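You operate a simulated robot arm through the tools that you are given. There is no shell and no other tool. Be economical: measure what you need, move in short steps, check, and stop when the job is done.

Carry out the task below with a simulated robot arm. There is one attempt and no reset: what you move stays moved.

TASK
Press the mint leaves: tighten the thumbscrews crosswise, red, white, then blue and black.
Fine: each till its bar turns green; the bar on the leaf press must not turn orange.

It is judged by the outcome, as a careful person would: the job done as asked, and still so three seconds after it is handed in. It fails if anything else is knocked over, pushed out of place, dropped, spilled or broken.

THE ROBOT
A 6-joint arm with a two-finger parallel gripper, fixed in place. Base frame: the origin is at the foot of the arm, x ahead of it, y to its left, z up. Units: mm, rad, N and s.
With the tool pointing down near the work surface it reaches from about 320 to 700 mm from the base axis. Its first joint turns from -2.897 to 2.897 rad. Payload 4.1 kg.
The tool frame sits at the grasp point between the pads (the TCP): z along the fingers, y along the line on which they close. The tips reach 23 mm beyond it. Largest opening 94 mm; finger width 38, thickness 10; the body of the gripper, 54 by 96 mm, starts 39 mm behind the TCP.
Orientation is that of the tool frame in the base frame, as a unit quaternion [x, y, z, w]. With the fingers straight down and closing along the base's y, the tool's x points along the base's -x, its y along +y and its z along -z.

THE INTERFACE
- The arm moves only by the tool jog_arm. Its argument "rows" is a list of rows, each a list of 6 numbers: the shift along the base's x, y, z in mm, then the turn, a rotation vector about the base's x, y, z in rad. In form: [[dx, dy, dz, ax, ay, az], ...]. A call has 1 to 20 rows; each row is the pose to reach, as a shift and turn from the pose commanded when the call began. "hand" is the opening, from 0 (shut) to 1 (fully open), set as the call begins (left out, the last holds). A row lasts 0.2 s, in which the tool goes at most 50 mm and 0.15 rad; a call with a longer step from one row to the next is refused whole, and so is a gripper value outside its range. A pose out of reach is approached as far as the arm can. The call stops where the force on the tool passes 40 N (or 10 N more than at its start, if that is more) or the arm is blocked; 0.2 s more then pass. The fingers move at their own pace (about 45 mm/s each) and stop on an object; they squeeze with about 33 N. The grip force told is the motor's: it shows also when the fingers shut on nothing. Time passes only in rows, and 0.2 s behind the last, so rows that repeat a pose let the fingers close. The reply holds the time, the measured pose of the TCP, the force on the tool along the base axes, the opening and the grip force, in the units named above and with some noise.
- Cameras (640 x 400 px; columns grow to the right, rows downward): "scene" is fixed at [230.8, -656.6, 1617.5]; the picture's right is [0.95, 0.32, 0.00], its down [0.30, -0.88, -0.36] and it looks along [-0.12, 0.34, -0.93] (base axes); focal length 357 px, centre (320, 200). "wrist" rides on the gripper at [-39, 0, -44] in the tool frame; the picture's right is [0.00, -1.00, 0.00], its down [0.97, 0.00, -0.24] and it looks along [0.24, 0.00, 0.97] (tool axes); focal length 218 px, centre (320, 200).
- camera(camera): a new picture of that camera. It takes no simulated time.
- slide_trunk(by): slides the trunk up (or, below 0, down) by that many mm; the arm rides with it, the base frame stays. It gives what a move gives, with no picture.
- measure_at(camera, pixels): for up to 12 pixels [column, row] of the newest picture of that camera ("zoom" is the newest enlarged one), the place [x, y, z] in the base frame of the surface seen there, good to about 3 mm, but the place of the scene camera against the robot may be out by one fixed shift of up to 12 mm in any direction. It takes no simulated time.
- zoom(camera, box): a new picture of the part [left, top, right, bottom] of that camera's present view, enlarged. It takes no simulated time.
- job_done(): hands the job in; it is judged then, once.

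Work in short steps. Measure before you move; look again where a grasp or a placing could have gone wrong, and mend it. You have 80 turns and 46 pictures in all, those below and enlarged ones among them. Open the gripper and draw the arm clear of the work before you hand the job in, unless the task says otherwise; then end with one line.

The tools are called after "Request:" as a command line: name --pt "numbers of a row" for each row, then --argument value for the rest, lists and objects as JSON in quotes. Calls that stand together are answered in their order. jog_arm: Moves the arm, as the interface text tells. Its arguments: {"type":"object","properties":{"rows":{"type":"array"},"hand":{"type":"number"}},"required":["rows"]} The other tools are called the same way: slide_trunk (by) slides the trunk up or down; camera (camera) takes a picture; measure_at (camera, pixels) gives the place of the surface under pixels of a picture; zoom (camera, box) takes an enlarged picture of a part of a camera's view; job_done () hands the job in.

At the start:

```text
clock: 0.0
eef_pos: [186.8, -411.0, 1190.8]
tool_rot: [0.0, 1.0, 0.0, 0.0]
contact_force: [0.1, 0.0, -0.9]
gripper_width: 94.0
finger_force: 0.0
trunk travel left (down, up): [-525.0, 65.0]
```

scene: 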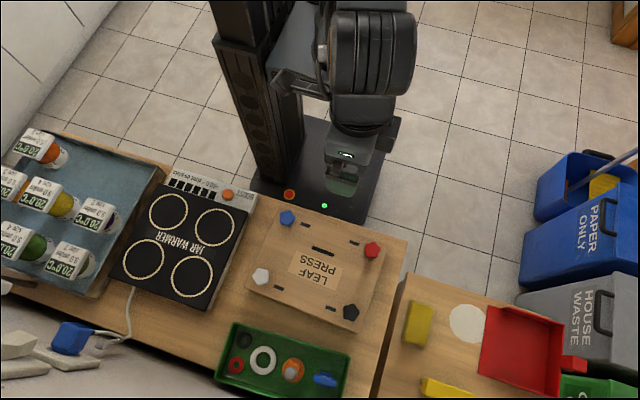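
wrist: 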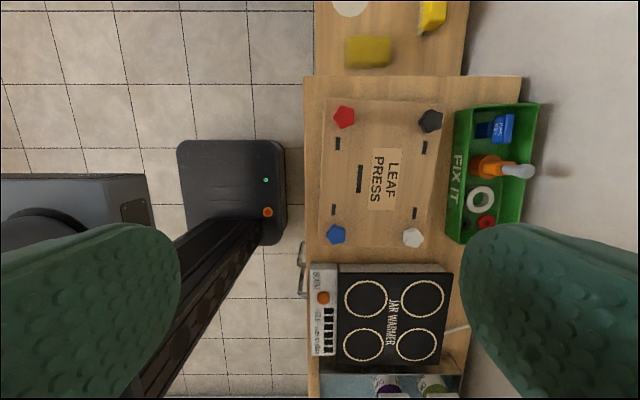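

The press shows four screws: blue (287,218), red (372,250), white (261,276) and black (350,312) in the scene view. I'll zoom in and measure them.

Request:
zoom --camera "scene" --box '[230, 190, 406, 340]'

Request:
measure_at --camera "scene" --pixels '[[287, 218], [372, 250], [261, 276], [350, 312], [310, 270], [270, 240], [325, 365], [396, 250]]'

Request:
measure_at --camera "wrist" --pixels '[[335, 234], [344, 117], [413, 237], [430, 121], [385, 180]]'

```text
2.67 times, centred on (318, 265) of scene
```

zoom: 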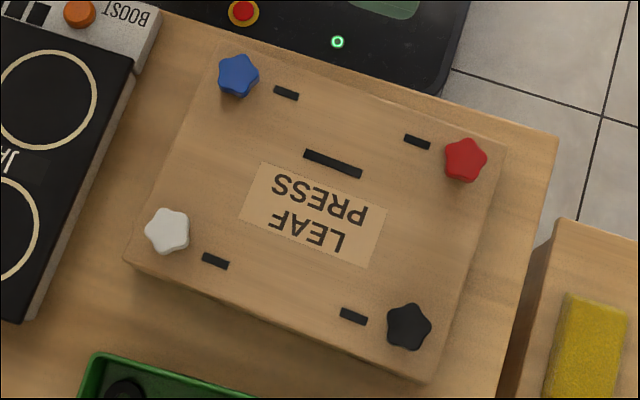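

```text
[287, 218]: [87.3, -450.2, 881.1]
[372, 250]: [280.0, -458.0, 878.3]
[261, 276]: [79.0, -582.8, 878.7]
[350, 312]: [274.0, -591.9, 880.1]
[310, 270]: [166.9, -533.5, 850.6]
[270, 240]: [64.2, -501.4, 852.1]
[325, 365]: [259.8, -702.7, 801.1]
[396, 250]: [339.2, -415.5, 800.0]
```

```text
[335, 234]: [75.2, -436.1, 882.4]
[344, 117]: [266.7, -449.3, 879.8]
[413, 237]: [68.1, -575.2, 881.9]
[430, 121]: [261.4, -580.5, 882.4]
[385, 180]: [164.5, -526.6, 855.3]
```

Red is at about (267,-449) from the wrist, with its top near z 881. The scene camera looks shifted by about (12,-9). I'll move above red at z≈985 and look.

Request:
jog_arm --pt "20 -10 -40 0 0 0" --pt "40 -20 -80 0 0 0" --pt "60 -30 -120 0 0 0" --pt "80 -38 -160 0 0 0" --pt "80 -38 -205 0 0 0" --pt "80 -38 -205 0 0 0" --hand 1

Request:
camera --camera "wrist"

```text
clock: 1.4
eef_pos: [267.1, -449.6, 986.0]
tool_rot: [-0.001, 1.0, 0.0, 0.0]
contact_force: [0.7, -0.5, 0.0]
gripper_width: 94.1
finger_force: 0.2
trunk travel left (down, up): [-525.0, 65.0]
```

```text
42 pictures are left
```

wrist: 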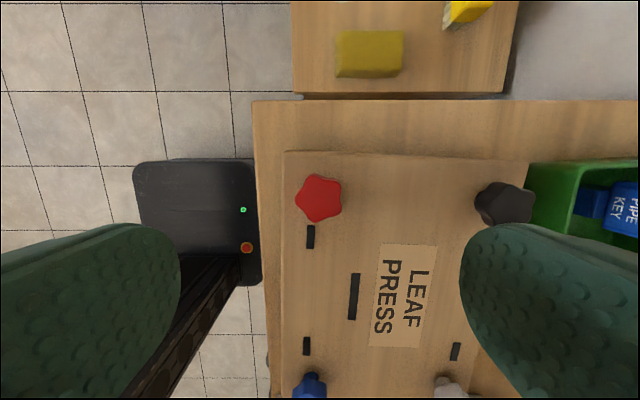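

Red is at (319,198) in the wrist view. I'll measure its centre and edges.

Request:
zoom --camera "wrist" --box '[280, 160, 360, 260]'

Request:
measure_at --camera "wrist" --pixels '[[319, 198], [300, 200], [339, 198], [319, 180], [319, 216], [311, 237], [319, 228], [350, 200], [353, 290]]'

```text
4.00 times, centred on (320, 210) of wrist
```

zoom: 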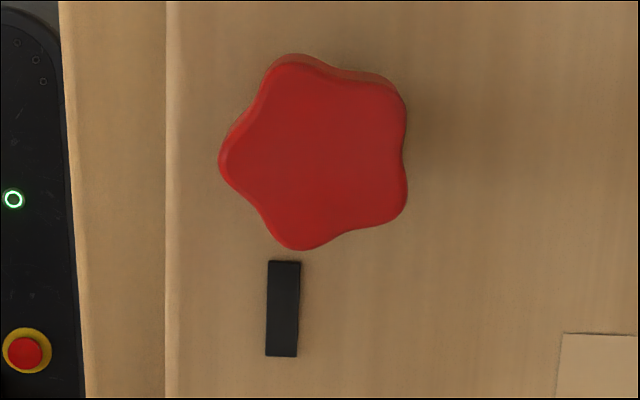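

```text
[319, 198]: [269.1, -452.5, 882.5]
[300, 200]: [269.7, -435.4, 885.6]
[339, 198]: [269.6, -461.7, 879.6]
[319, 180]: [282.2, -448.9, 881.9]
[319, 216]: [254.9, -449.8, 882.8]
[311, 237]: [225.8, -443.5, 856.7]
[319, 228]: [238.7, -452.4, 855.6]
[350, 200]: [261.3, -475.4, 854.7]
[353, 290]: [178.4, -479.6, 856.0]
```

Red's centre is near (268.5,-449.5), about 33 mm across. One lobe points to +y and a valley faces -y, which suits the present closing line. I'll descend to TCP z≈883 (tips 860, plate 855).

Request:
jog_arm --pt "1.4 0 -40 0 0 0" --pt "1.4 0 -80 0 0 0" --pt "1.4 0 -103 0 0 0" --pt "1.4 0 -103 0 0 0"

```text
clock: 2.4
eef_pos: [268.1, -448.6, 883.4]
tool_rot: [-0.001, 1.0, 0.0, 0.0]
contact_force: [-0.4, -0.2, 0.5]
gripper_width: 94.0
finger_force: 0.1
trunk travel left (down, up): [-525.0, 65.0]
```

At height with no contact. I'll close on the knob and look.

Request:
jog_arm --pt "0 0 0 0 0 0" --pt "0 0 0 0 0 0" --pt "0 0 0 0 0 0" --pt "0 0 0 0 0 0" --pt "0 0 0 0 0 0" --hand 0

Request:
camera --camera "wrist"

Request:
zoom --camera "scene" --box '[230, 190, 406, 340]'

```text
clock: 3.6
eef_pos: [269.8, -448.7, 884.3]
tool_rot: [0.0, 1.0, 0.0, 0.001]
contact_force: [0.5, -2.3, 0.6]
gripper_width: 33.9
finger_force: 33.2
trunk travel left (down, up): [-525.0, 65.0]
```

```text
40 pictures are left
```

wrist: 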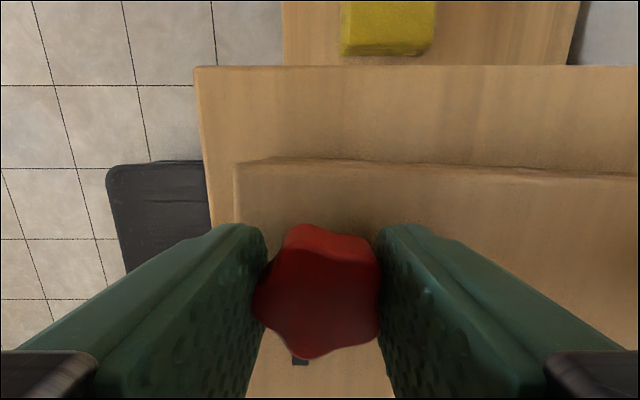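

```text
2.67 times, centred on (318, 265) of scene
```

zoom: 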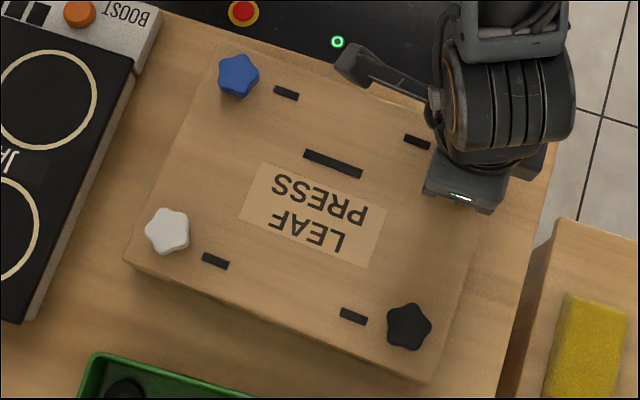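

Gripped at 33.9 mm, and red's bar (417,142 in the zoom) stays visible to the scene camera. I'll turn clockwise 0.6 rad and check.

Request:
jog_arm --pt "0 0 0 0 0 -0.1" --pt "0 0 0 0 0 -0.2" --pt "0 0 0 0 0 -0.3" --pt "0 0 0 0 0 -0.4" --pt "0 0 0 0 0 -0.5" --pt "0 0 0 0 0 -0.6"

Request:
zoom --camera "scene" --box '[230, 190, 406, 340]'

```text
clock: 5.0
eef_pos: [269.3, -449.6, 883.0]
tool_rot: [0.297, 0.955, -0.001, 0.0]
contact_force: [3.4, 2.4, 1.5]
gripper_width: 33.7
finger_force: 33.1
trunk travel left (down, up): [-525.0, 65.0]
```

```text
2.67 times, centred on (318, 265) of scene
```

zoom: 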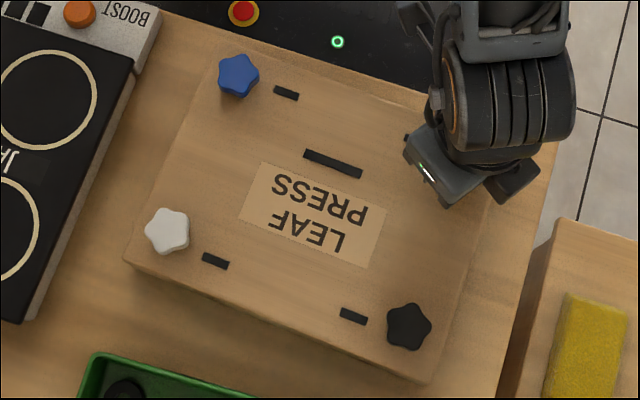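

Still dark (the corner at (406,138) is visible). Turning another 0.6 and checking with the wrist too.

Request:
jog_arm --pt "0 0 0 0 0 -0.1" --pt "0 0 0 0 0 -0.2" --pt "0 0 0 0 0 -0.3" --pt "0 0 0 0 0 -0.4" --pt "0 0 0 0 0 -0.5" --pt "0 0 0 0 0 -0.6"

Request:
zoom --camera "scene" --box '[230, 190, 406, 340]'

Request:
camera --camera "wrist"

```text
clock: 6.4
eef_pos: [269.2, -448.2, 882.4]
tool_rot: [0.565, 0.825, -0.001, 0.0]
contact_force: [5.2, 4.7, 8.1]
gripper_width: 33.9
finger_force: 33.3
trunk travel left (down, up): [-525.0, 65.0]
```

```text
2.67 times, centred on (318, 265) of scene
```

zoom: 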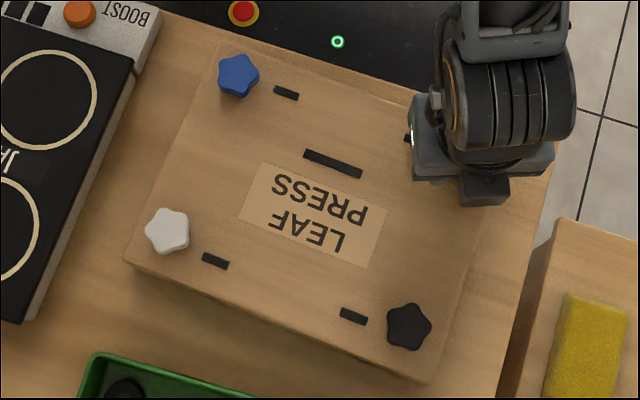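

```text
36 pictures are left
```

wrist: 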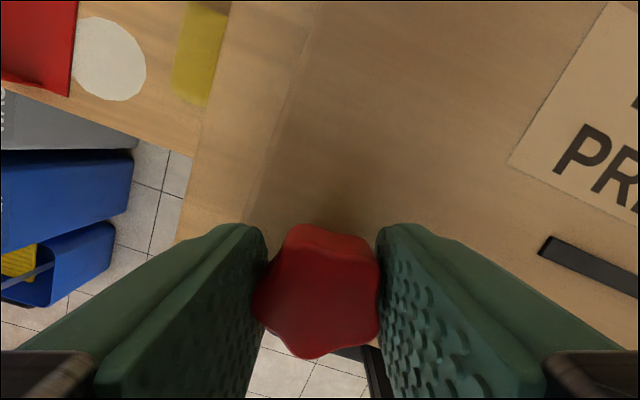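

Bar still dark; the knob follows the grip. Another 0.6.

Request:
jog_arm --pt "0 0 0 0 0 -0.1" --pt "0 0 0 0 0 -0.2" --pt "0 0 0 0 0 -0.3" --pt "0 0 0 0 0 -0.4" --pt "0 0 0 0 0 -0.5" --pt "0 0 0 0 0 -0.6"

Request:
camera --camera "wrist"

```text
clock: 7.8
eef_pos: [268.3, -448.7, 883.0]
tool_rot: [0.784, 0.621, 0.0, 0.0]
contact_force: [12.5, 4.3, 7.8]
gripper_width: 33.8
finger_force: 33.1
trunk travel left (down, up): [-525.0, 65.0]
```

```text
35 pictures are left
```

wrist: 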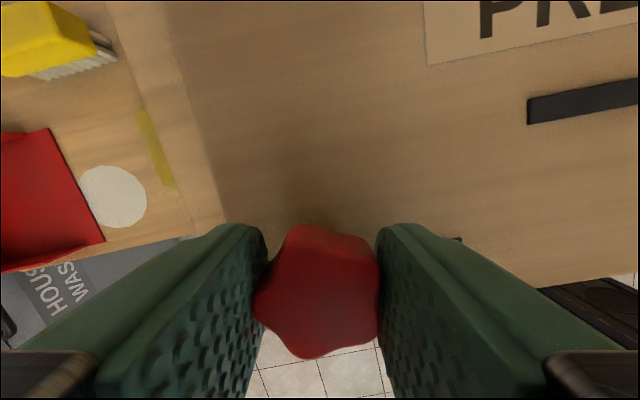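

The bar's corner at (458,239) is still dark. Lateral force is rising slowly (12 N); another 0.5.

Request:
jog_arm --pt "0 0 0 0 0 -0.1" --pt "0 0 0 0 0 -0.2" --pt "0 0 0 0 0 -0.3" --pt "0 0 0 0 0 -0.4" --pt "0 0 0 0 0 -0.5"

Request:
camera --camera "wrist"

```text
clock: 9.0
eef_pos: [269.1, -448.8, 884.7]
tool_rot: [0.914, 0.407, 0.0, 0.0]
contact_force: [12.9, 3.8, 6.8]
gripper_width: 34.0
finger_force: 33.0
trunk travel left (down, up): [-525.0, 65.0]
```

```text
34 pictures are left
```

wrist: 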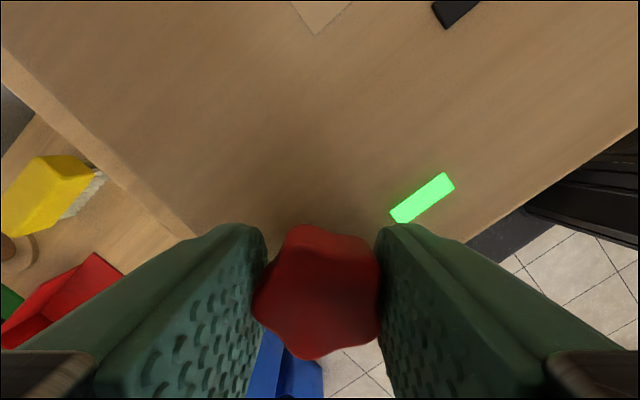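

Red's bar is green at (422,198). I'll release and lift.

Request:
jog_arm --pt "0 0 0 0 0 0" --pt "0 0 0 0 0 0" --pt "0 0 0 0 0 0" --pt "0 0 0 0 0 0" --pt "0 0 45 0 0 0" --pt "0 0 90 0 0 0" --pt "0 0 102 0 0 0" --hand 1

```text
clock: 10.6
eef_pos: [266.8, -448.8, 984.5]
tool_rot: [0.913, 0.408, 0.0, 0.0]
contact_force: [0.6, -0.3, -0.4]
gripper_width: 93.9
finger_force: 0.0
trunk travel left (down, up): [-525.0, 65.0]
```

Next I'll travel above white (68,-575), turning the wrist back 2.3 rad on the way.

Request:
jog_arm --pt "-12.5 -7.9 0 0 0 0.144" --pt "-25 -15.8 0 0 0 0.288" --pt "-37.5 -23.6 0 0 0 0.431" --pt "-50 -31.5 0 0 0 0.575" --pt "-62.5 -39.4 0 0 0 0.719" --pt "-75 -47.3 0 0 0 0.863" --pt "-87.5 -55 0 0 0 1.006" --pt "-100 -63 0 0 0 1.15" --pt "-112.5 -71 0 0 0 1.294" --pt "-125 -79 0 0 0 1.438" --pt "-137.5 -87 0 0 0 1.581" --pt "-150 -94.5 0 0 0 1.725" --pt "-162.5 -102 0 0 0 1.869" --pt "-175 -110 0 0 0 2.013" --pt "-187.5 -118 0 0 0 2.156" --pt "-200 -126 0 0 0 2.3" --pt "-200 -126 0 0 0 2.3"

Request:
camera --camera "wrist"

Request:
zoom --camera "wrist" --box '[240, 150, 400, 250]'

```text
clock: 14.2
eef_pos: [68.6, -574.8, 984.6]
tool_rot: [-0.001, 1.0, 0.001, 0.0]
contact_force: [-0.4, 0.7, -0.5]
gripper_width: 94.0
finger_force: 0.0
trunk travel left (down, up): [-525.0, 65.0]
```

```text
33 pictures are left
```

wrist: 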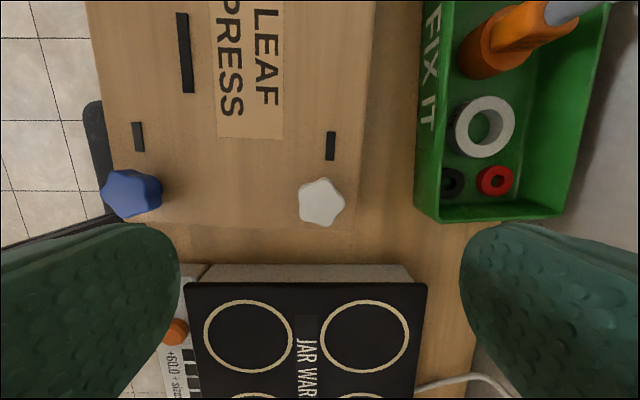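

```text
4.00 times, centred on (320, 200) of wrist
```

zoom: 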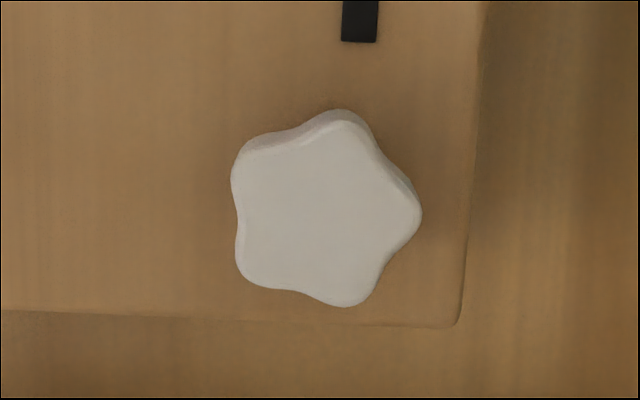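

White is centred near (320,204) with a lobe toward -y, so the same closing line works. Measuring before descending.

Request:
measure_at --camera "wrist" --pixels '[[321, 204], [321, 190], [321, 218], [305, 204], [338, 204], [350, 200], [260, 275], [330, 145]]'

```text
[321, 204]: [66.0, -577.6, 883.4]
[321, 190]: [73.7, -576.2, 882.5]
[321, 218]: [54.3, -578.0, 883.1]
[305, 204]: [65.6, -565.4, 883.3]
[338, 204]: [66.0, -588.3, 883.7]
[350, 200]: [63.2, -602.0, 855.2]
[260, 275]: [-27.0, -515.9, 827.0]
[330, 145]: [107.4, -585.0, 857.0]
```

White's centre is about (65.5,-576) and its top is at 883. I'll descend with a 3 mm x correction and close.

Request:
jog_arm --pt "-2.5 -1 -40 0 0 0" --pt "-2.5 -1 -80 0 0 0" --pt "-2.5 -1 -101 0 0 0" --pt "-2.5 -1 -101 0 0 0"

Request:
jog_arm --pt "0 0 0 0 0 0" --pt "0 0 0 0 0 0" --pt "0 0 0 0 0 0" --pt "0 0 0 0 0 0" --pt "0 0 0 0 0 0" --hand 0

Request:
camera --camera "wrist"

```text
clock: 15.2
eef_pos: [65.0, -576.9, 883.4]
tool_rot: [0.0, 1.0, -0.001, -0.001]
contact_force: [-0.5, 0.5, 0.2]
gripper_width: 93.9
finger_force: 0.0
trunk travel left (down, up): [-525.0, 65.0]
```

```text
clock: 16.4
eef_pos: [65.2, -575.5, 883.1]
tool_rot: [0.0, 1.0, -0.001, 0.0]
contact_force: [-0.5, 4.1, -0.4]
gripper_width: 33.9
finger_force: 32.3
trunk travel left (down, up): [-525.0, 65.0]
```

```text
31 pictures are left
```

wrist: 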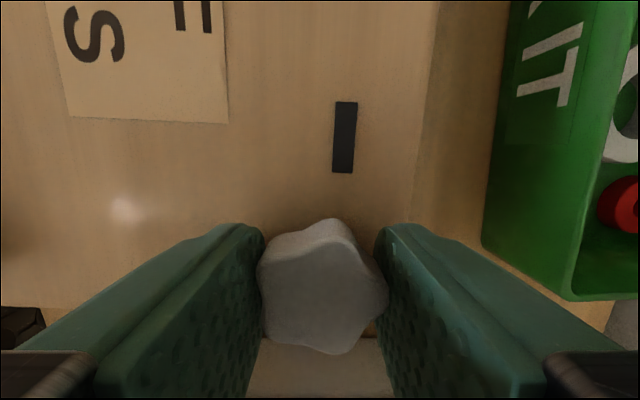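

White is well gripped (33.9 mm). I'll turn 0.8 clockwise and check from the scene camera.

Request:
jog_arm --pt "0 0 0 0 0 -0.1" --pt "0 0 0 0 0 -0.2" --pt "0 0 0 0 0 -0.3" --pt "0 0 0 0 0 -0.4" --pt "0 0 0 0 0 -0.5" --pt "0 0 0 0 0 -0.6" --pt "0 0 0 0 0 -0.7" --pt "0 0 0 0 0 -0.8"

Request:
zoom --camera "scene" --box '[230, 190, 406, 340]'

```text
clock: 18.2
eef_pos: [66.6, -576.6, 883.8]
tool_rot: [0.389, 0.921, 0.0, -0.001]
contact_force: [2.1, 5.0, 0.4]
gripper_width: 33.8
finger_force: 32.6
trunk travel left (down, up): [-525.0, 65.0]
```

```text
2.67 times, centred on (318, 265) of scene
```

zoom: 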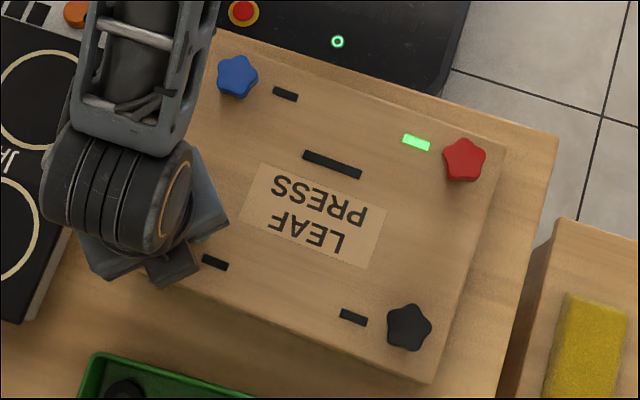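

White's bar (215,262) is dark and visible; red is still green and the centre bar is dark. Turning 0.5 more.

Request:
jog_arm --pt "0 0 0 0 0 -0.1" --pt "0 0 0 0 0 -0.2" --pt "0 0 0 0 0 -0.3" --pt "0 0 0 0 0 -0.4" --pt "0 0 0 0 0 -0.5"

Request:
zoom --camera "scene" --box '[230, 190, 406, 340]'

```text
clock: 19.4
eef_pos: [67.0, -576.9, 883.9]
tool_rot: [0.606, 0.795, 0.001, -0.001]
contact_force: [7.2, 4.5, 0.4]
gripper_width: 33.7
finger_force: 32.9
trunk travel left (down, up): [-525.0, 65.0]
```

```text
2.67 times, centred on (318, 265) of scene
```

zoom: 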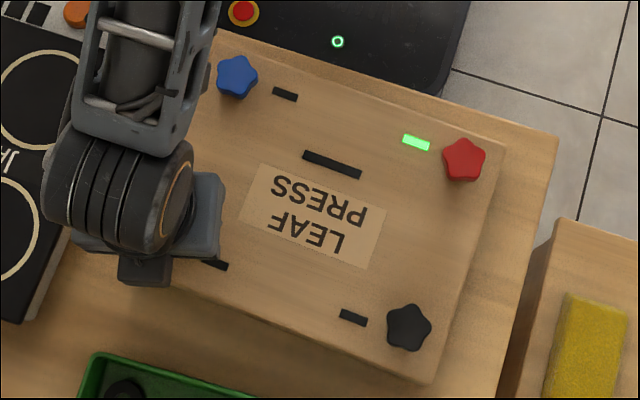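

Still dark at 1.3 rad. Another 0.5.

Request:
jog_arm --pt "0 0 0 0 0 -0.1" --pt "0 0 0 0 0 -0.2" --pt "0 0 0 0 0 -0.3" --pt "0 0 0 0 0 -0.4" --pt "0 0 0 0 0 -0.5"

Request:
zoom --camera "scene" --box '[230, 190, 406, 340]'

```text
clock: 20.6
eef_pos: [65.8, -576.9, 885.3]
tool_rot: [0.784, 0.621, 0.0, 0.0]
contact_force: [6.7, 0.7, -0.3]
gripper_width: 33.6
finger_force: 32.8
trunk travel left (down, up): [-525.0, 65.0]
```

```text
2.67 times, centred on (318, 265) of scene
```

zoom: 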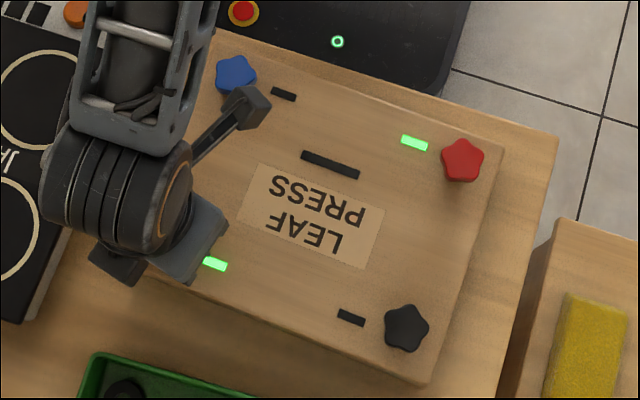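

White's bar is green at (214,264). The press seems to have shifted about a millimetre, so I'll release gently and lift.

Request:
jog_arm --pt "0 0 0 0 0 0" --pt "0 0 0 0 0 0" --pt "0 0 0 0 0 0" --pt "0 0 0 0 0 0" --pt "0 0 45 0 0 0" --pt "0 0 90 0 0 0" --pt "0 0 101 0 0 0" --hand 1

```text
clock: 22.2
eef_pos: [64.0, -576.6, 985.8]
tool_rot: [0.784, 0.621, 0.0, 0.0]
contact_force: [-0.8, 0.1, 0.8]
gripper_width: 94.3
finger_force: 0.1
trunk travel left (down, up): [-525.0, 65.0]
```

Next above blue (~74,-437), turning back 1.8 rad.

Request:
jog_arm --pt "1 10 0 0 0 0.13" --pt "2 20 0 0 0 0.26" --pt "3 30 0 0 0 0.39" --pt "4 40 0 0 0 0.52" --pt "5 50 0 0 0 0.65" --pt "6 60 0 0 0 0.78" --pt "7 70 0 0 0 0.91" --pt "7 80 0 0 0 1.04" --pt "8 90 0 0 0 1.17" --pt "8 100 0 0 0 1.3" --pt "9 110 0 0 0 1.43" --pt "9 120 0 0 0 1.56" --pt "9 130 0 0 0 1.69" --pt "9 139 0 0 0 1.8" --pt "9 139 0 0 0 1.8"

Request:
camera --camera "wrist"

Request:
zoom --camera "wrist" --box '[240, 150, 400, 250]'

Request:
measure_at --camera "wrist" --pixels '[[320, 200], [320, 190], [320, 215], [308, 203], [332, 203]]'

```text
clock: 25.4
eef_pos: [73.7, -437.2, 985.3]
tool_rot: [0.0, 1.0, 0.001, 0.001]
contact_force: [-0.1, 0.4, 0.1]
gripper_width: 94.1
finger_force: 0.0
trunk travel left (down, up): [-525.0, 65.0]
```

```text
27 pictures are left
```

wrist: 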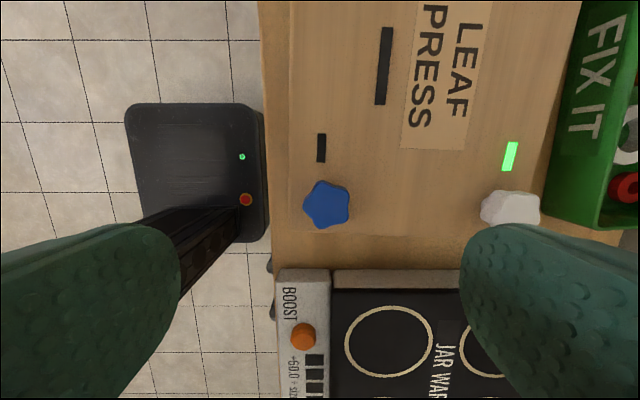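

```text
4.00 times, centred on (320, 200) of wrist
```

zoom: 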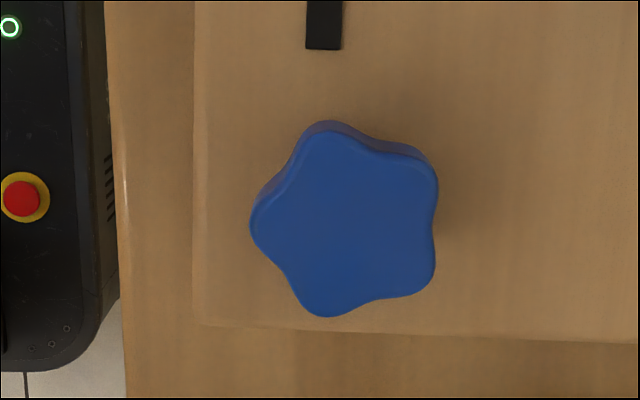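

```text
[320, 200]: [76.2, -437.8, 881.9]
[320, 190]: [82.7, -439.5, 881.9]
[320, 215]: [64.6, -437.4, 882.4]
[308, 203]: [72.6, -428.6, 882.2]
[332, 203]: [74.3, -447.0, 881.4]
```

Blue's centre is about (72.5,-442.5), with a lobe toward +y. I'll shift (-1,-5), descend and close.

Request:
jog_arm --pt "-1 -5 -40 0 0 0" --pt "-1 -5 -80 0 0 0" --pt "-1 -5 -102 0 0 0" --pt "-1 -5 -102 0 0 0"

Request:
jog_arm --pt "0 0 0 0 0 0" --pt "0 0 0 0 0 0" --pt "0 0 0 0 0 0" --pt "0 0 0 0 0 0" --pt "0 0 0 0 0 0" --hand 0

Request:
camera --camera "wrist"

```text
clock: 26.4
eef_pos: [74.0, -442.7, 883.2]
tool_rot: [0.001, 1.0, 0.0, 0.0]
contact_force: [-0.3, -0.5, 0.0]
gripper_width: 94.0
finger_force: 0.1
trunk travel left (down, up): [-525.0, 65.0]
```

```text
clock: 27.6
eef_pos: [73.1, -442.3, 882.4]
tool_rot: [0.0, 1.0, 0.0, -0.001]
contact_force: [-0.1, 0.3, -1.0]
gripper_width: 33.8
finger_force: 32.6
trunk travel left (down, up): [-525.0, 65.0]
```

```text
25 pictures are left
```

wrist: 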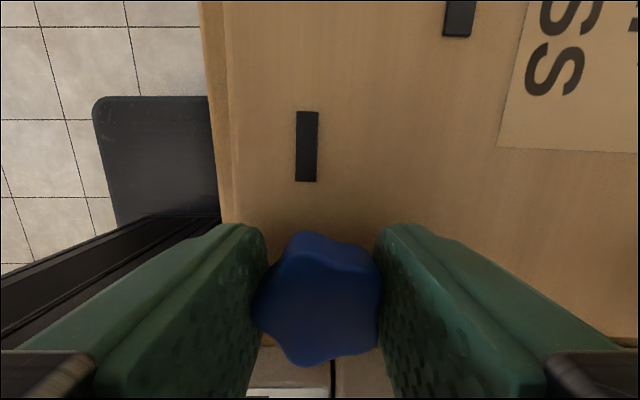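

Blue is gripped cleanly with almost no lateral force. Turning 0.8 and checking.

Request:
jog_arm --pt "0 0 0 0 0 -0.1" --pt "0 0 0 0 0 -0.2" --pt "0 0 0 0 0 -0.3" --pt "0 0 0 0 0 -0.4" --pt "0 0 0 0 0 -0.5" --pt "0 0 0 0 0 -0.6" --pt "0 0 0 0 0 -0.7" --pt "0 0 0 0 0 -0.8"

Request:
zoom --camera "scene" --box '[230, 190, 406, 340]'

```text
clock: 29.4
eef_pos: [73.2, -443.2, 883.1]
tool_rot: [0.391, 0.92, 0.0, 0.0]
contact_force: [-6.4, -4.9, -0.1]
gripper_width: 34.1
finger_force: 33.2
trunk travel left (down, up): [-525.0, 65.0]
```

```text
2.67 times, centred on (318, 265) of scene
```

zoom: 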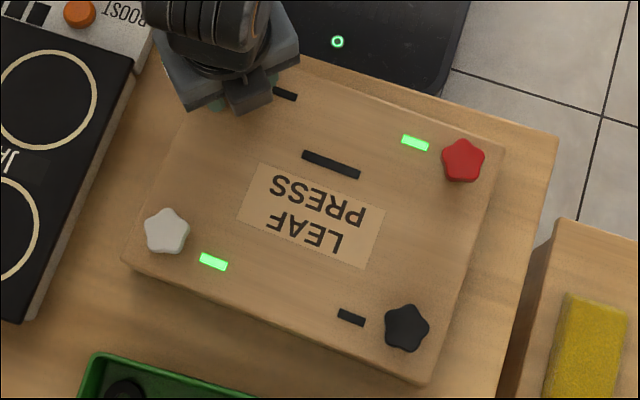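

Blue's bar (285,93) is still dark but visible. 0.5 more.

Request:
jog_arm --pt "0 0 0 0 0 -0.1" --pt "0 0 0 0 0 -0.2" --pt "0 0 0 0 0 -0.3" --pt "0 0 0 0 0 -0.4" --pt "0 0 0 0 0 -0.5"

Request:
zoom --camera "scene" --box '[230, 190, 406, 340]'

```text
clock: 30.6
eef_pos: [73.0, -442.6, 883.2]
tool_rot: [0.606, 0.796, 0.0, 0.0]
contact_force: [-9.6, -2.8, -0.5]
gripper_width: 34.1
finger_force: 33.1
trunk travel left (down, up): [-525.0, 65.0]
```

```text
2.67 times, centred on (318, 265) of scene
```

zoom: 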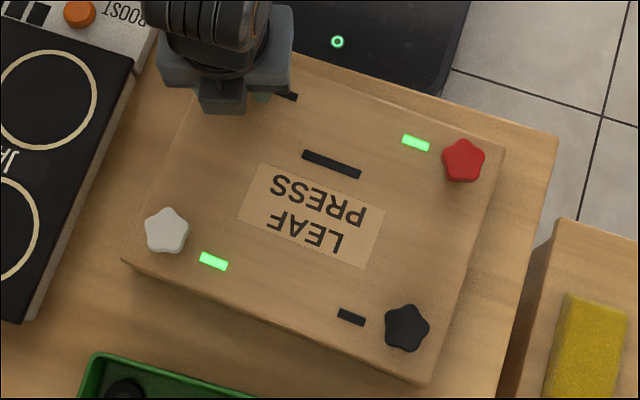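

Blue's bar is still dark at 1.3 rad. 0.4 more.

Request:
jog_arm --pt "0 0 0 0 0 -0.1" --pt "0 0 0 0 0 -0.2" --pt "0 0 0 0 0 -0.3" --pt "0 0 0 0 0 -0.4"

Request:
zoom --camera "scene" --box '[230, 190, 406, 340]'

```text
clock: 31.6
eef_pos: [72.9, -441.7, 882.6]
tool_rot: [0.752, 0.659, 0.001, -0.001]
contact_force: [-10.8, -0.6, 0.2]
gripper_width: 34.0
finger_force: 33.1
trunk travel left (down, up): [-525.0, 65.0]
```

```text
2.67 times, centred on (318, 265) of scene
```

zoom: 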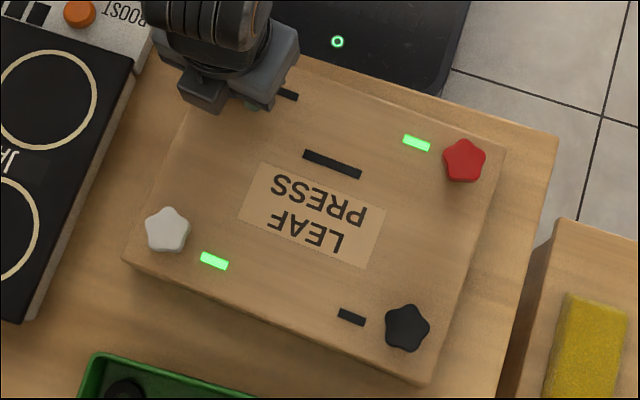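

Dark at 1.7 rad. 0.4 more.

Request:
jog_arm --pt "0 0 0 0 0 -0.1" --pt "0 0 0 0 0 -0.2" --pt "0 0 0 0 0 -0.3" --pt "0 0 0 0 0 -0.4"

Request:
zoom --camera "scene" --box '[230, 190, 406, 340]'

```text
clock: 32.6
eef_pos: [72.7, -441.2, 883.4]
tool_rot: [0.868, 0.496, 0.001, 0.0]
contact_force: [-10.6, 5.9, -0.6]
gripper_width: 34.1
finger_force: 32.8
trunk travel left (down, up): [-525.0, 65.0]
```

```text
2.67 times, centred on (318, 265) of scene
```

zoom: 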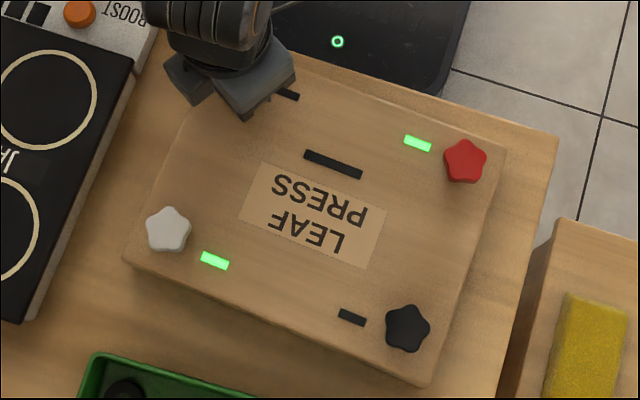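

Still dark at 2.1 rad. 0.4 more.

Request:
jog_arm --pt "0 0 0 0 0 -0.1" --pt "0 0 0 0 0 -0.2" --pt "0 0 0 0 0 -0.3" --pt "0 0 0 0 0 -0.4"

Request:
zoom --camera "scene" --box '[230, 190, 406, 340]'

```text
clock: 33.6
eef_pos: [72.6, -442.8, 883.3]
tool_rot: [0.949, 0.314, 0.0, 0.001]
contact_force: [-7.8, 5.2, 0.1]
gripper_width: 32.9
finger_force: 32.7
trunk travel left (down, up): [-525.0, 65.0]
```

```text
2.67 times, centred on (318, 265) of scene
```

zoom: 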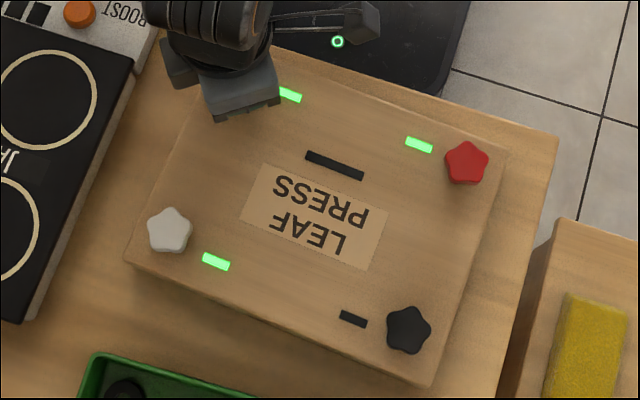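

Blue is green now at (290,96). Releasing and lifting.

Request:
jog_arm --pt "0 0 0 0 0 0" --pt "0 0 0 0 0 0" --pt "0 0 0 0 0 0" --pt "0 0 0 0 0 0" --pt "0 0 45 0 0 0" --pt "0 0 90 0 0 0" --pt "0 0 102 0 0 0" --hand 1

Request:
jog_arm --pt "10 -7.5 0 0 0 0.14" --pt "20 -15 0 0 0 0.28" --pt "31 -23 0 0 0 0.42" --pt "42 -31 0 0 0 0.56" --pt "52 -38 0 0 0 0.7" --pt "63 -46 0 0 0 0.84" --pt "73 -54 0 0 0 0.98" --pt "84 -62 0 0 0 1.12" --pt "94 -69 0 0 0 1.26" --pt "105 -77 0 0 0 1.4" --pt "115 -85 0 0 0 1.54" --pt "126 -92 0 0 0 1.68" --pt "136 -100 0 0 0 1.82" --pt "147 -108 0 0 0 1.96" --pt "157 -115 0 0 0 2.1" --pt "168 -123 0 0 0 2.24" --pt "178 -131 0 0 0 2.38" --pt "188 -139 0 0 0 2.5" --pt "188 -139 0 0 0 2.5"

Request:
camera --camera "wrist"

Request:
zoom --camera "wrist" --box '[240, 150, 400, 250]'

Request:
measure_at --camera "wrist" --pixels '[[320, 200], [320, 190], [320, 215], [308, 203], [332, 203]]'

```text
clock: 35.2
eef_pos: [73.4, -441.0, 985.6]
tool_rot: [0.949, 0.314, 0.001, 0.0]
contact_force: [0.3, 0.0, 0.6]
gripper_width: 94.0
finger_force: 0.0
trunk travel left (down, up): [-525.0, 65.0]
```

```text
clock: 39.2
eef_pos: [261.1, -580.7, 985.0]
tool_rot: [0.0, 1.0, 0.0, -0.001]
contact_force: [-0.4, -0.5, -0.1]
gripper_width: 94.0
finger_force: 0.1
trunk travel left (down, up): [-525.0, 65.0]
```

```text
19 pictures are left
```

wrist: 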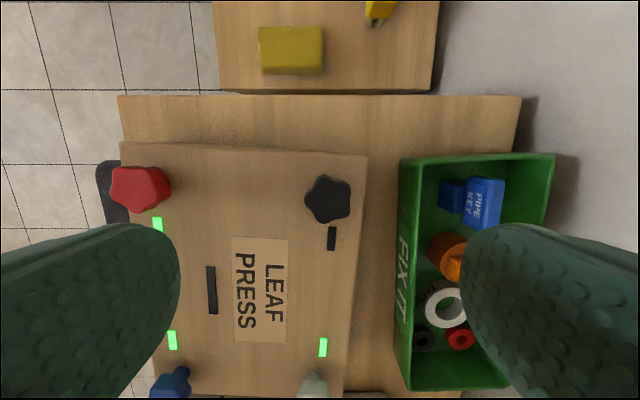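

```text
4.00 times, centred on (320, 200) of wrist
```

zoom: 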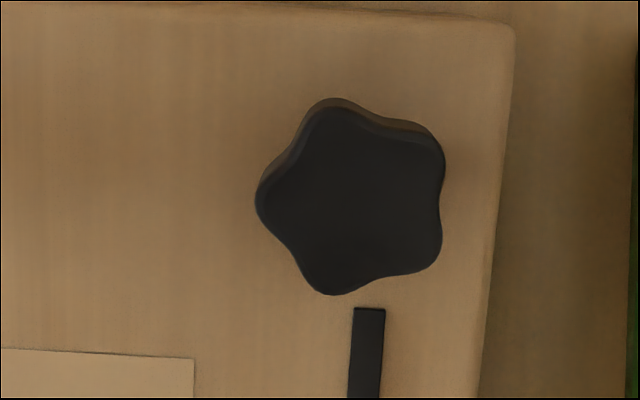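

```text
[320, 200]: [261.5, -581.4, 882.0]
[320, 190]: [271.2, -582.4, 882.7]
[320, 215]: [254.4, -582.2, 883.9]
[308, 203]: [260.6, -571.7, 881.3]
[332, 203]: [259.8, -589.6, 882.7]
```

Black's centre is about (263,-587), but the green box rim (400,200) lies close to the finger's outer side. I'll measure the rim.

Request:
measure_at --camera "wrist" --pixels '[[401, 180], [401, 200], [410, 160], [398, 230], [360, 230], [357, 180], [330, 199]]'

```text
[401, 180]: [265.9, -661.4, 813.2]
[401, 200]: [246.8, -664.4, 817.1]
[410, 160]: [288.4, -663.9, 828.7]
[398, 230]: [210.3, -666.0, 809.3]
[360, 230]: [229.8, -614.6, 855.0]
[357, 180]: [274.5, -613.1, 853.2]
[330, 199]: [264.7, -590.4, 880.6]
```

The rim is at z≈829, below the tips at 860, so it's clear. I'll shift (+2,-6.5), descend and close.

Request:
jog_arm --pt "2 -6.5 -40 0 0 0" --pt "2 -6.5 -80 0 0 0" --pt "2 -6.5 -102 0 0 0" --pt "2 -6.5 -102 0 0 0"

Request:
jog_arm --pt "0 0 0 0 0 0" --pt "0 0 0 0 0 0" --pt "0 0 0 0 0 0" --pt "0 0 0 0 0 0" --pt "0 0 0 0 0 0" --hand 0

Request:
camera --camera "wrist"

```text
clock: 40.2
eef_pos: [264.7, -586.4, 883.3]
tool_rot: [0.0, 1.0, 0.0, 0.001]
contact_force: [0.5, 1.2, -0.1]
gripper_width: 93.8
finger_force: 0.1
trunk travel left (down, up): [-525.0, 65.0]
```

```text
clock: 41.4
eef_pos: [264.1, -587.9, 884.0]
tool_rot: [0.001, 1.0, 0.0, 0.0]
contact_force: [1.8, -5.4, -0.5]
gripper_width: 34.1
finger_force: 33.0
trunk travel left (down, up): [-525.0, 65.0]
```

```text
17 pictures are left
```

wrist: 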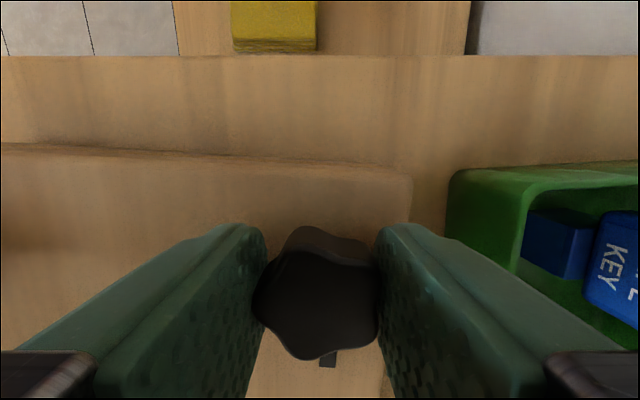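

Gripped. A 5 N force toward -y suggests the knob sits about 1 mm further that way. I'll add that shift while turning 0.8.

Request:
jog_arm --pt "0 -1 0 0 0 -0.1" --pt "0 -1 0 0 0 -0.2" --pt "0 -1 0 0 0 -0.3" --pt "0 -1 0 0 0 -0.4" --pt "0 -1 0 0 0 -0.5" --pt "0 -1 0 0 0 -0.6" --pt "0 -1 0 0 0 -0.7" --pt "0 -1 0 0 0 -0.8"

Request:
zoom --camera "scene" --box '[230, 190, 406, 340]'

```text
clock: 43.2
eef_pos: [264.7, -588.2, 885.5]
tool_rot: [0.391, 0.92, 0.0, 0.0]
contact_force: [-0.4, 6.9, 5.7]
gripper_width: 33.8
finger_force: 33.4
trunk travel left (down, up): [-525.0, 65.0]
```

```text
2.67 times, centred on (318, 265) of scene
```

zoom: 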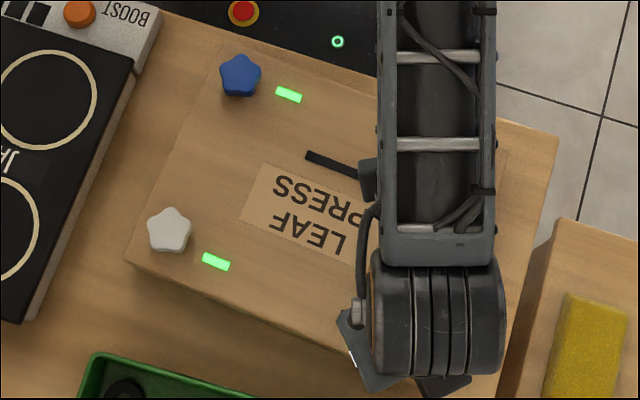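

Scene view of black's bar is blocked now; the wrist camera will see it as it swings round. Turning 0.5 more.

Request:
jog_arm --pt "0 0 0 0 0 -0.1" --pt "0 0 0 0 0 -0.2" --pt "0 0 0 0 0 -0.3" --pt "0 0 0 0 0 -0.4" --pt "0 0 0 0 0 -0.5"

Request:
camera --camera "wrist"

```text
clock: 44.4
eef_pos: [263.0, -587.2, 883.5]
tool_rot: [0.607, 0.795, 0.0, 0.0]
contact_force: [-1.2, 9.4, 2.8]
gripper_width: 34.0
finger_force: 33.0
trunk travel left (down, up): [-525.0, 65.0]
```

```text
15 pictures are left
```

wrist: 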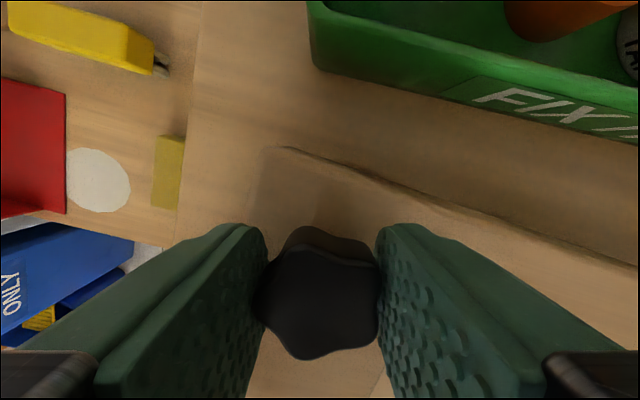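

The bar is hidden behind the right finger here; the other three were dark at this angle. Another 0.4 then both views.

Request:
jog_arm --pt "0 0 0 0 0 -0.1" --pt "0 0 0 0 0 -0.2" --pt "0 0 0 0 0 -0.3" --pt "0 0 0 0 0 -0.4"

Request:
camera --camera "wrist"

Request:
zoom --camera "scene" --box '[230, 190, 406, 340]'

```text
clock: 45.4
eef_pos: [262.5, -587.4, 883.1]
tool_rot: [0.753, 0.659, 0.0, 0.0]
contact_force: [-3.5, 7.7, 4.1]
gripper_width: 33.9
finger_force: 33.3
trunk travel left (down, up): [-525.0, 65.0]
```

```text
14 pictures are left
```

wrist: 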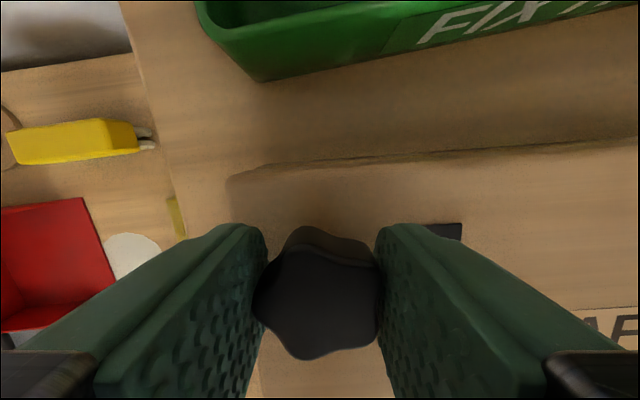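

```text
2.67 times, centred on (318, 265) of scene
```

zoom: 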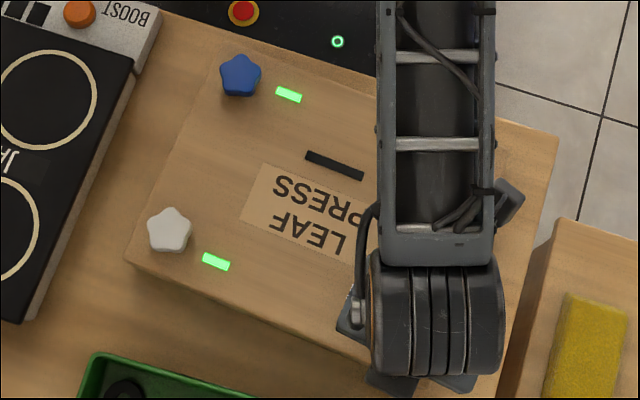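

The wrist shows black's bar dark at (445,231), and the centre bar is dark. 0.3 more.

Request:
jog_arm --pt "0 0 0 0 0 -0.1" --pt "0 0 0 0 0 -0.2" --pt "0 0 0 0 0 -0.3"

Request:
camera --camera "wrist"

```text
clock: 46.2
eef_pos: [263.1, -588.9, 884.3]
tool_rot: [0.843, 0.539, 0.0, 0.0]
contact_force: [-4.0, 7.4, 3.3]
gripper_width: 34.1
finger_force: 32.7
trunk travel left (down, up): [-525.0, 65.0]
```

```text
12 pictures are left
```

wrist: 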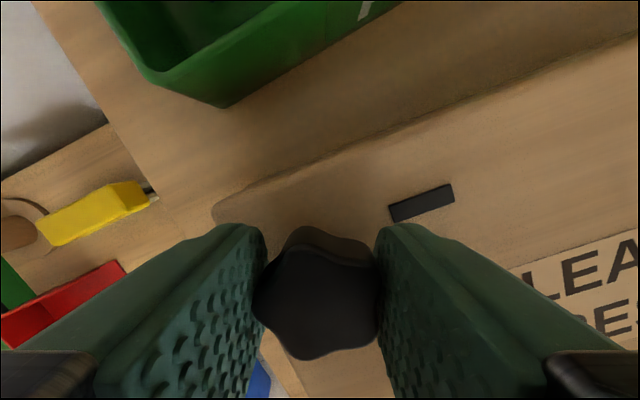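

Dark at 2.0 rad, now fully visible. 0.3 more.

Request:
jog_arm --pt "0 0 0 0 0 -0.1" --pt "0 0 0 0 0 -0.2" --pt "0 0 0 0 0 -0.3"

Request:
camera --camera "wrist"

```text
clock: 47.0
eef_pos: [263.1, -588.6, 883.3]
tool_rot: [0.913, 0.407, 0.0, 0.0]
contact_force: [-7.1, 4.3, 2.2]
gripper_width: 34.1
finger_force: 32.6
trunk travel left (down, up): [-525.0, 65.0]
```

```text
11 pictures are left
```

wrist: 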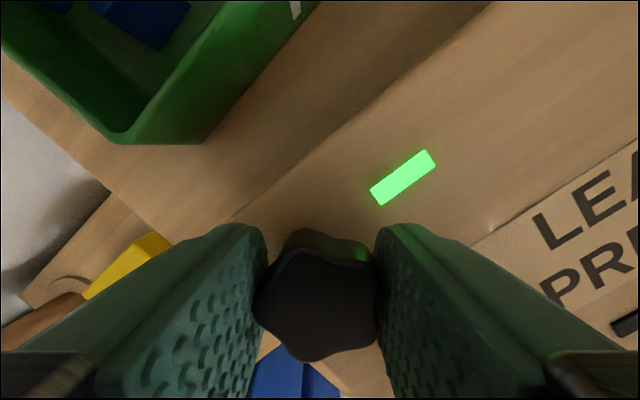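

Black is green. I'll release, lift, draw back and check everything.

Request:
jog_arm --pt "0 0 0 0 0 0" --pt "0 0 0 0 0 0" --pt "0 0 0 0 0 0" --pt "0 0 0 0 0 0" --pt "0 0 45 0 0 0" --pt "0 0 90 0 0 0" --pt "0 0 130 0 0 0" --hand 1

Request:
jog_arm --pt "-10 20 30 0 0 0.14" --pt "-20 40 60 0 0 0.28" --pt "-30 60 90 0 0 0.42" --pt "-40 80 120 0 0 0.56" --pt "-50 100 150 0 0 0.7" --pt "-60 120 170 0 0 0.84" --pt "-70 140 180 0 0 0.98" --pt "-75 160 180 0 0 1.12" --pt "-75 175 180 0 0 1.26" --pt "-75 175 180 0 0 1.4" --pt "-75 175 180 0 0 1.54" --pt "-75 175 180 0 0 1.68" --pt "-75 175 180 0 0 1.82" --pt "-75 175 180 0 0 1.96" --pt "-75 175 180 0 0 2.1" --pt "-75 175 180 0 0 2.2" --pt "-75 175 180 0 0 2.3"

Request:
camera --camera "scene"

Request:
zoom --camera "scene" --box '[230, 190, 406, 340]'

Request:
camera --camera "wrist"

```text
clock: 48.6
eef_pos: [262.6, -588.7, 1013.6]
tool_rot: [0.913, 0.408, 0.0, -0.001]
contact_force: [1.0, -0.2, -0.8]
gripper_width: 93.8
finger_force: 0.1
trunk travel left (down, up): [-525.0, 65.0]
```

```text
clock: 52.2
eef_pos: [188.4, -414.0, 1193.7]
tool_rot: [-0.001, 1.0, 0.0, 0.001]
contact_force: [0.8, 0.0, 1.1]
gripper_width: 94.1
finger_force: 0.1
trunk travel left (down, up): [-525.0, 65.0]
```

```text
10 pictures are left
```

scene: 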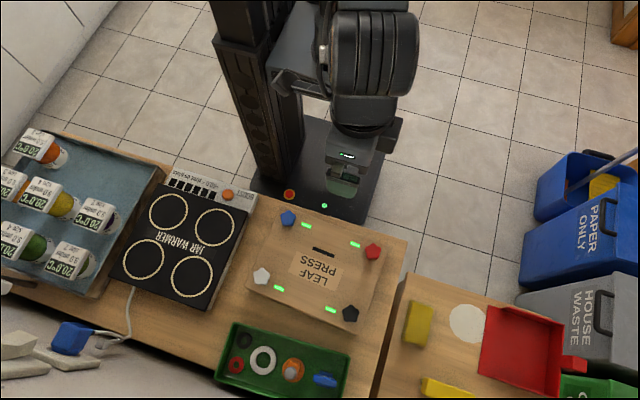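

```text
2.67 times, centred on (318, 265) of scene
```

zoom: 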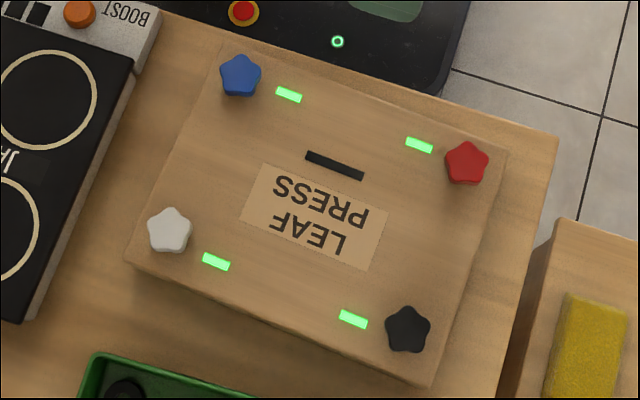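

```text
8 pictures are left
```

wrist: 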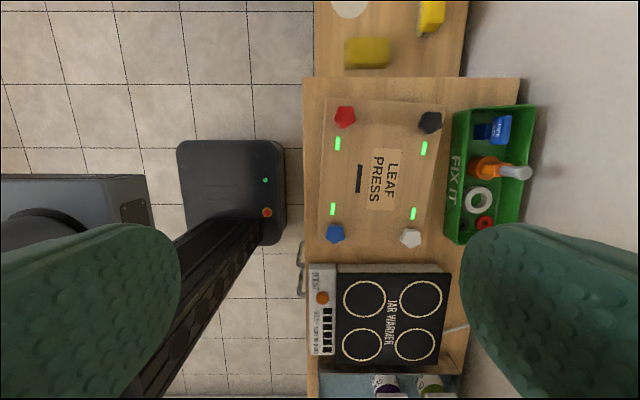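

All four bars are green, the centre bar is dark, and nothing else is disturbed. The arm is clear with the gripper open, so I'm handing in.

Request:
job_done

```text
The job is handed in.
```

I tightened the thumbscrews in order (red, white, blue, black) until each one's bar turned green. The bar on the leaf press stayed dark in every check and never showed orange, though the press itself shifted about a millimetre while I was turning the screws.
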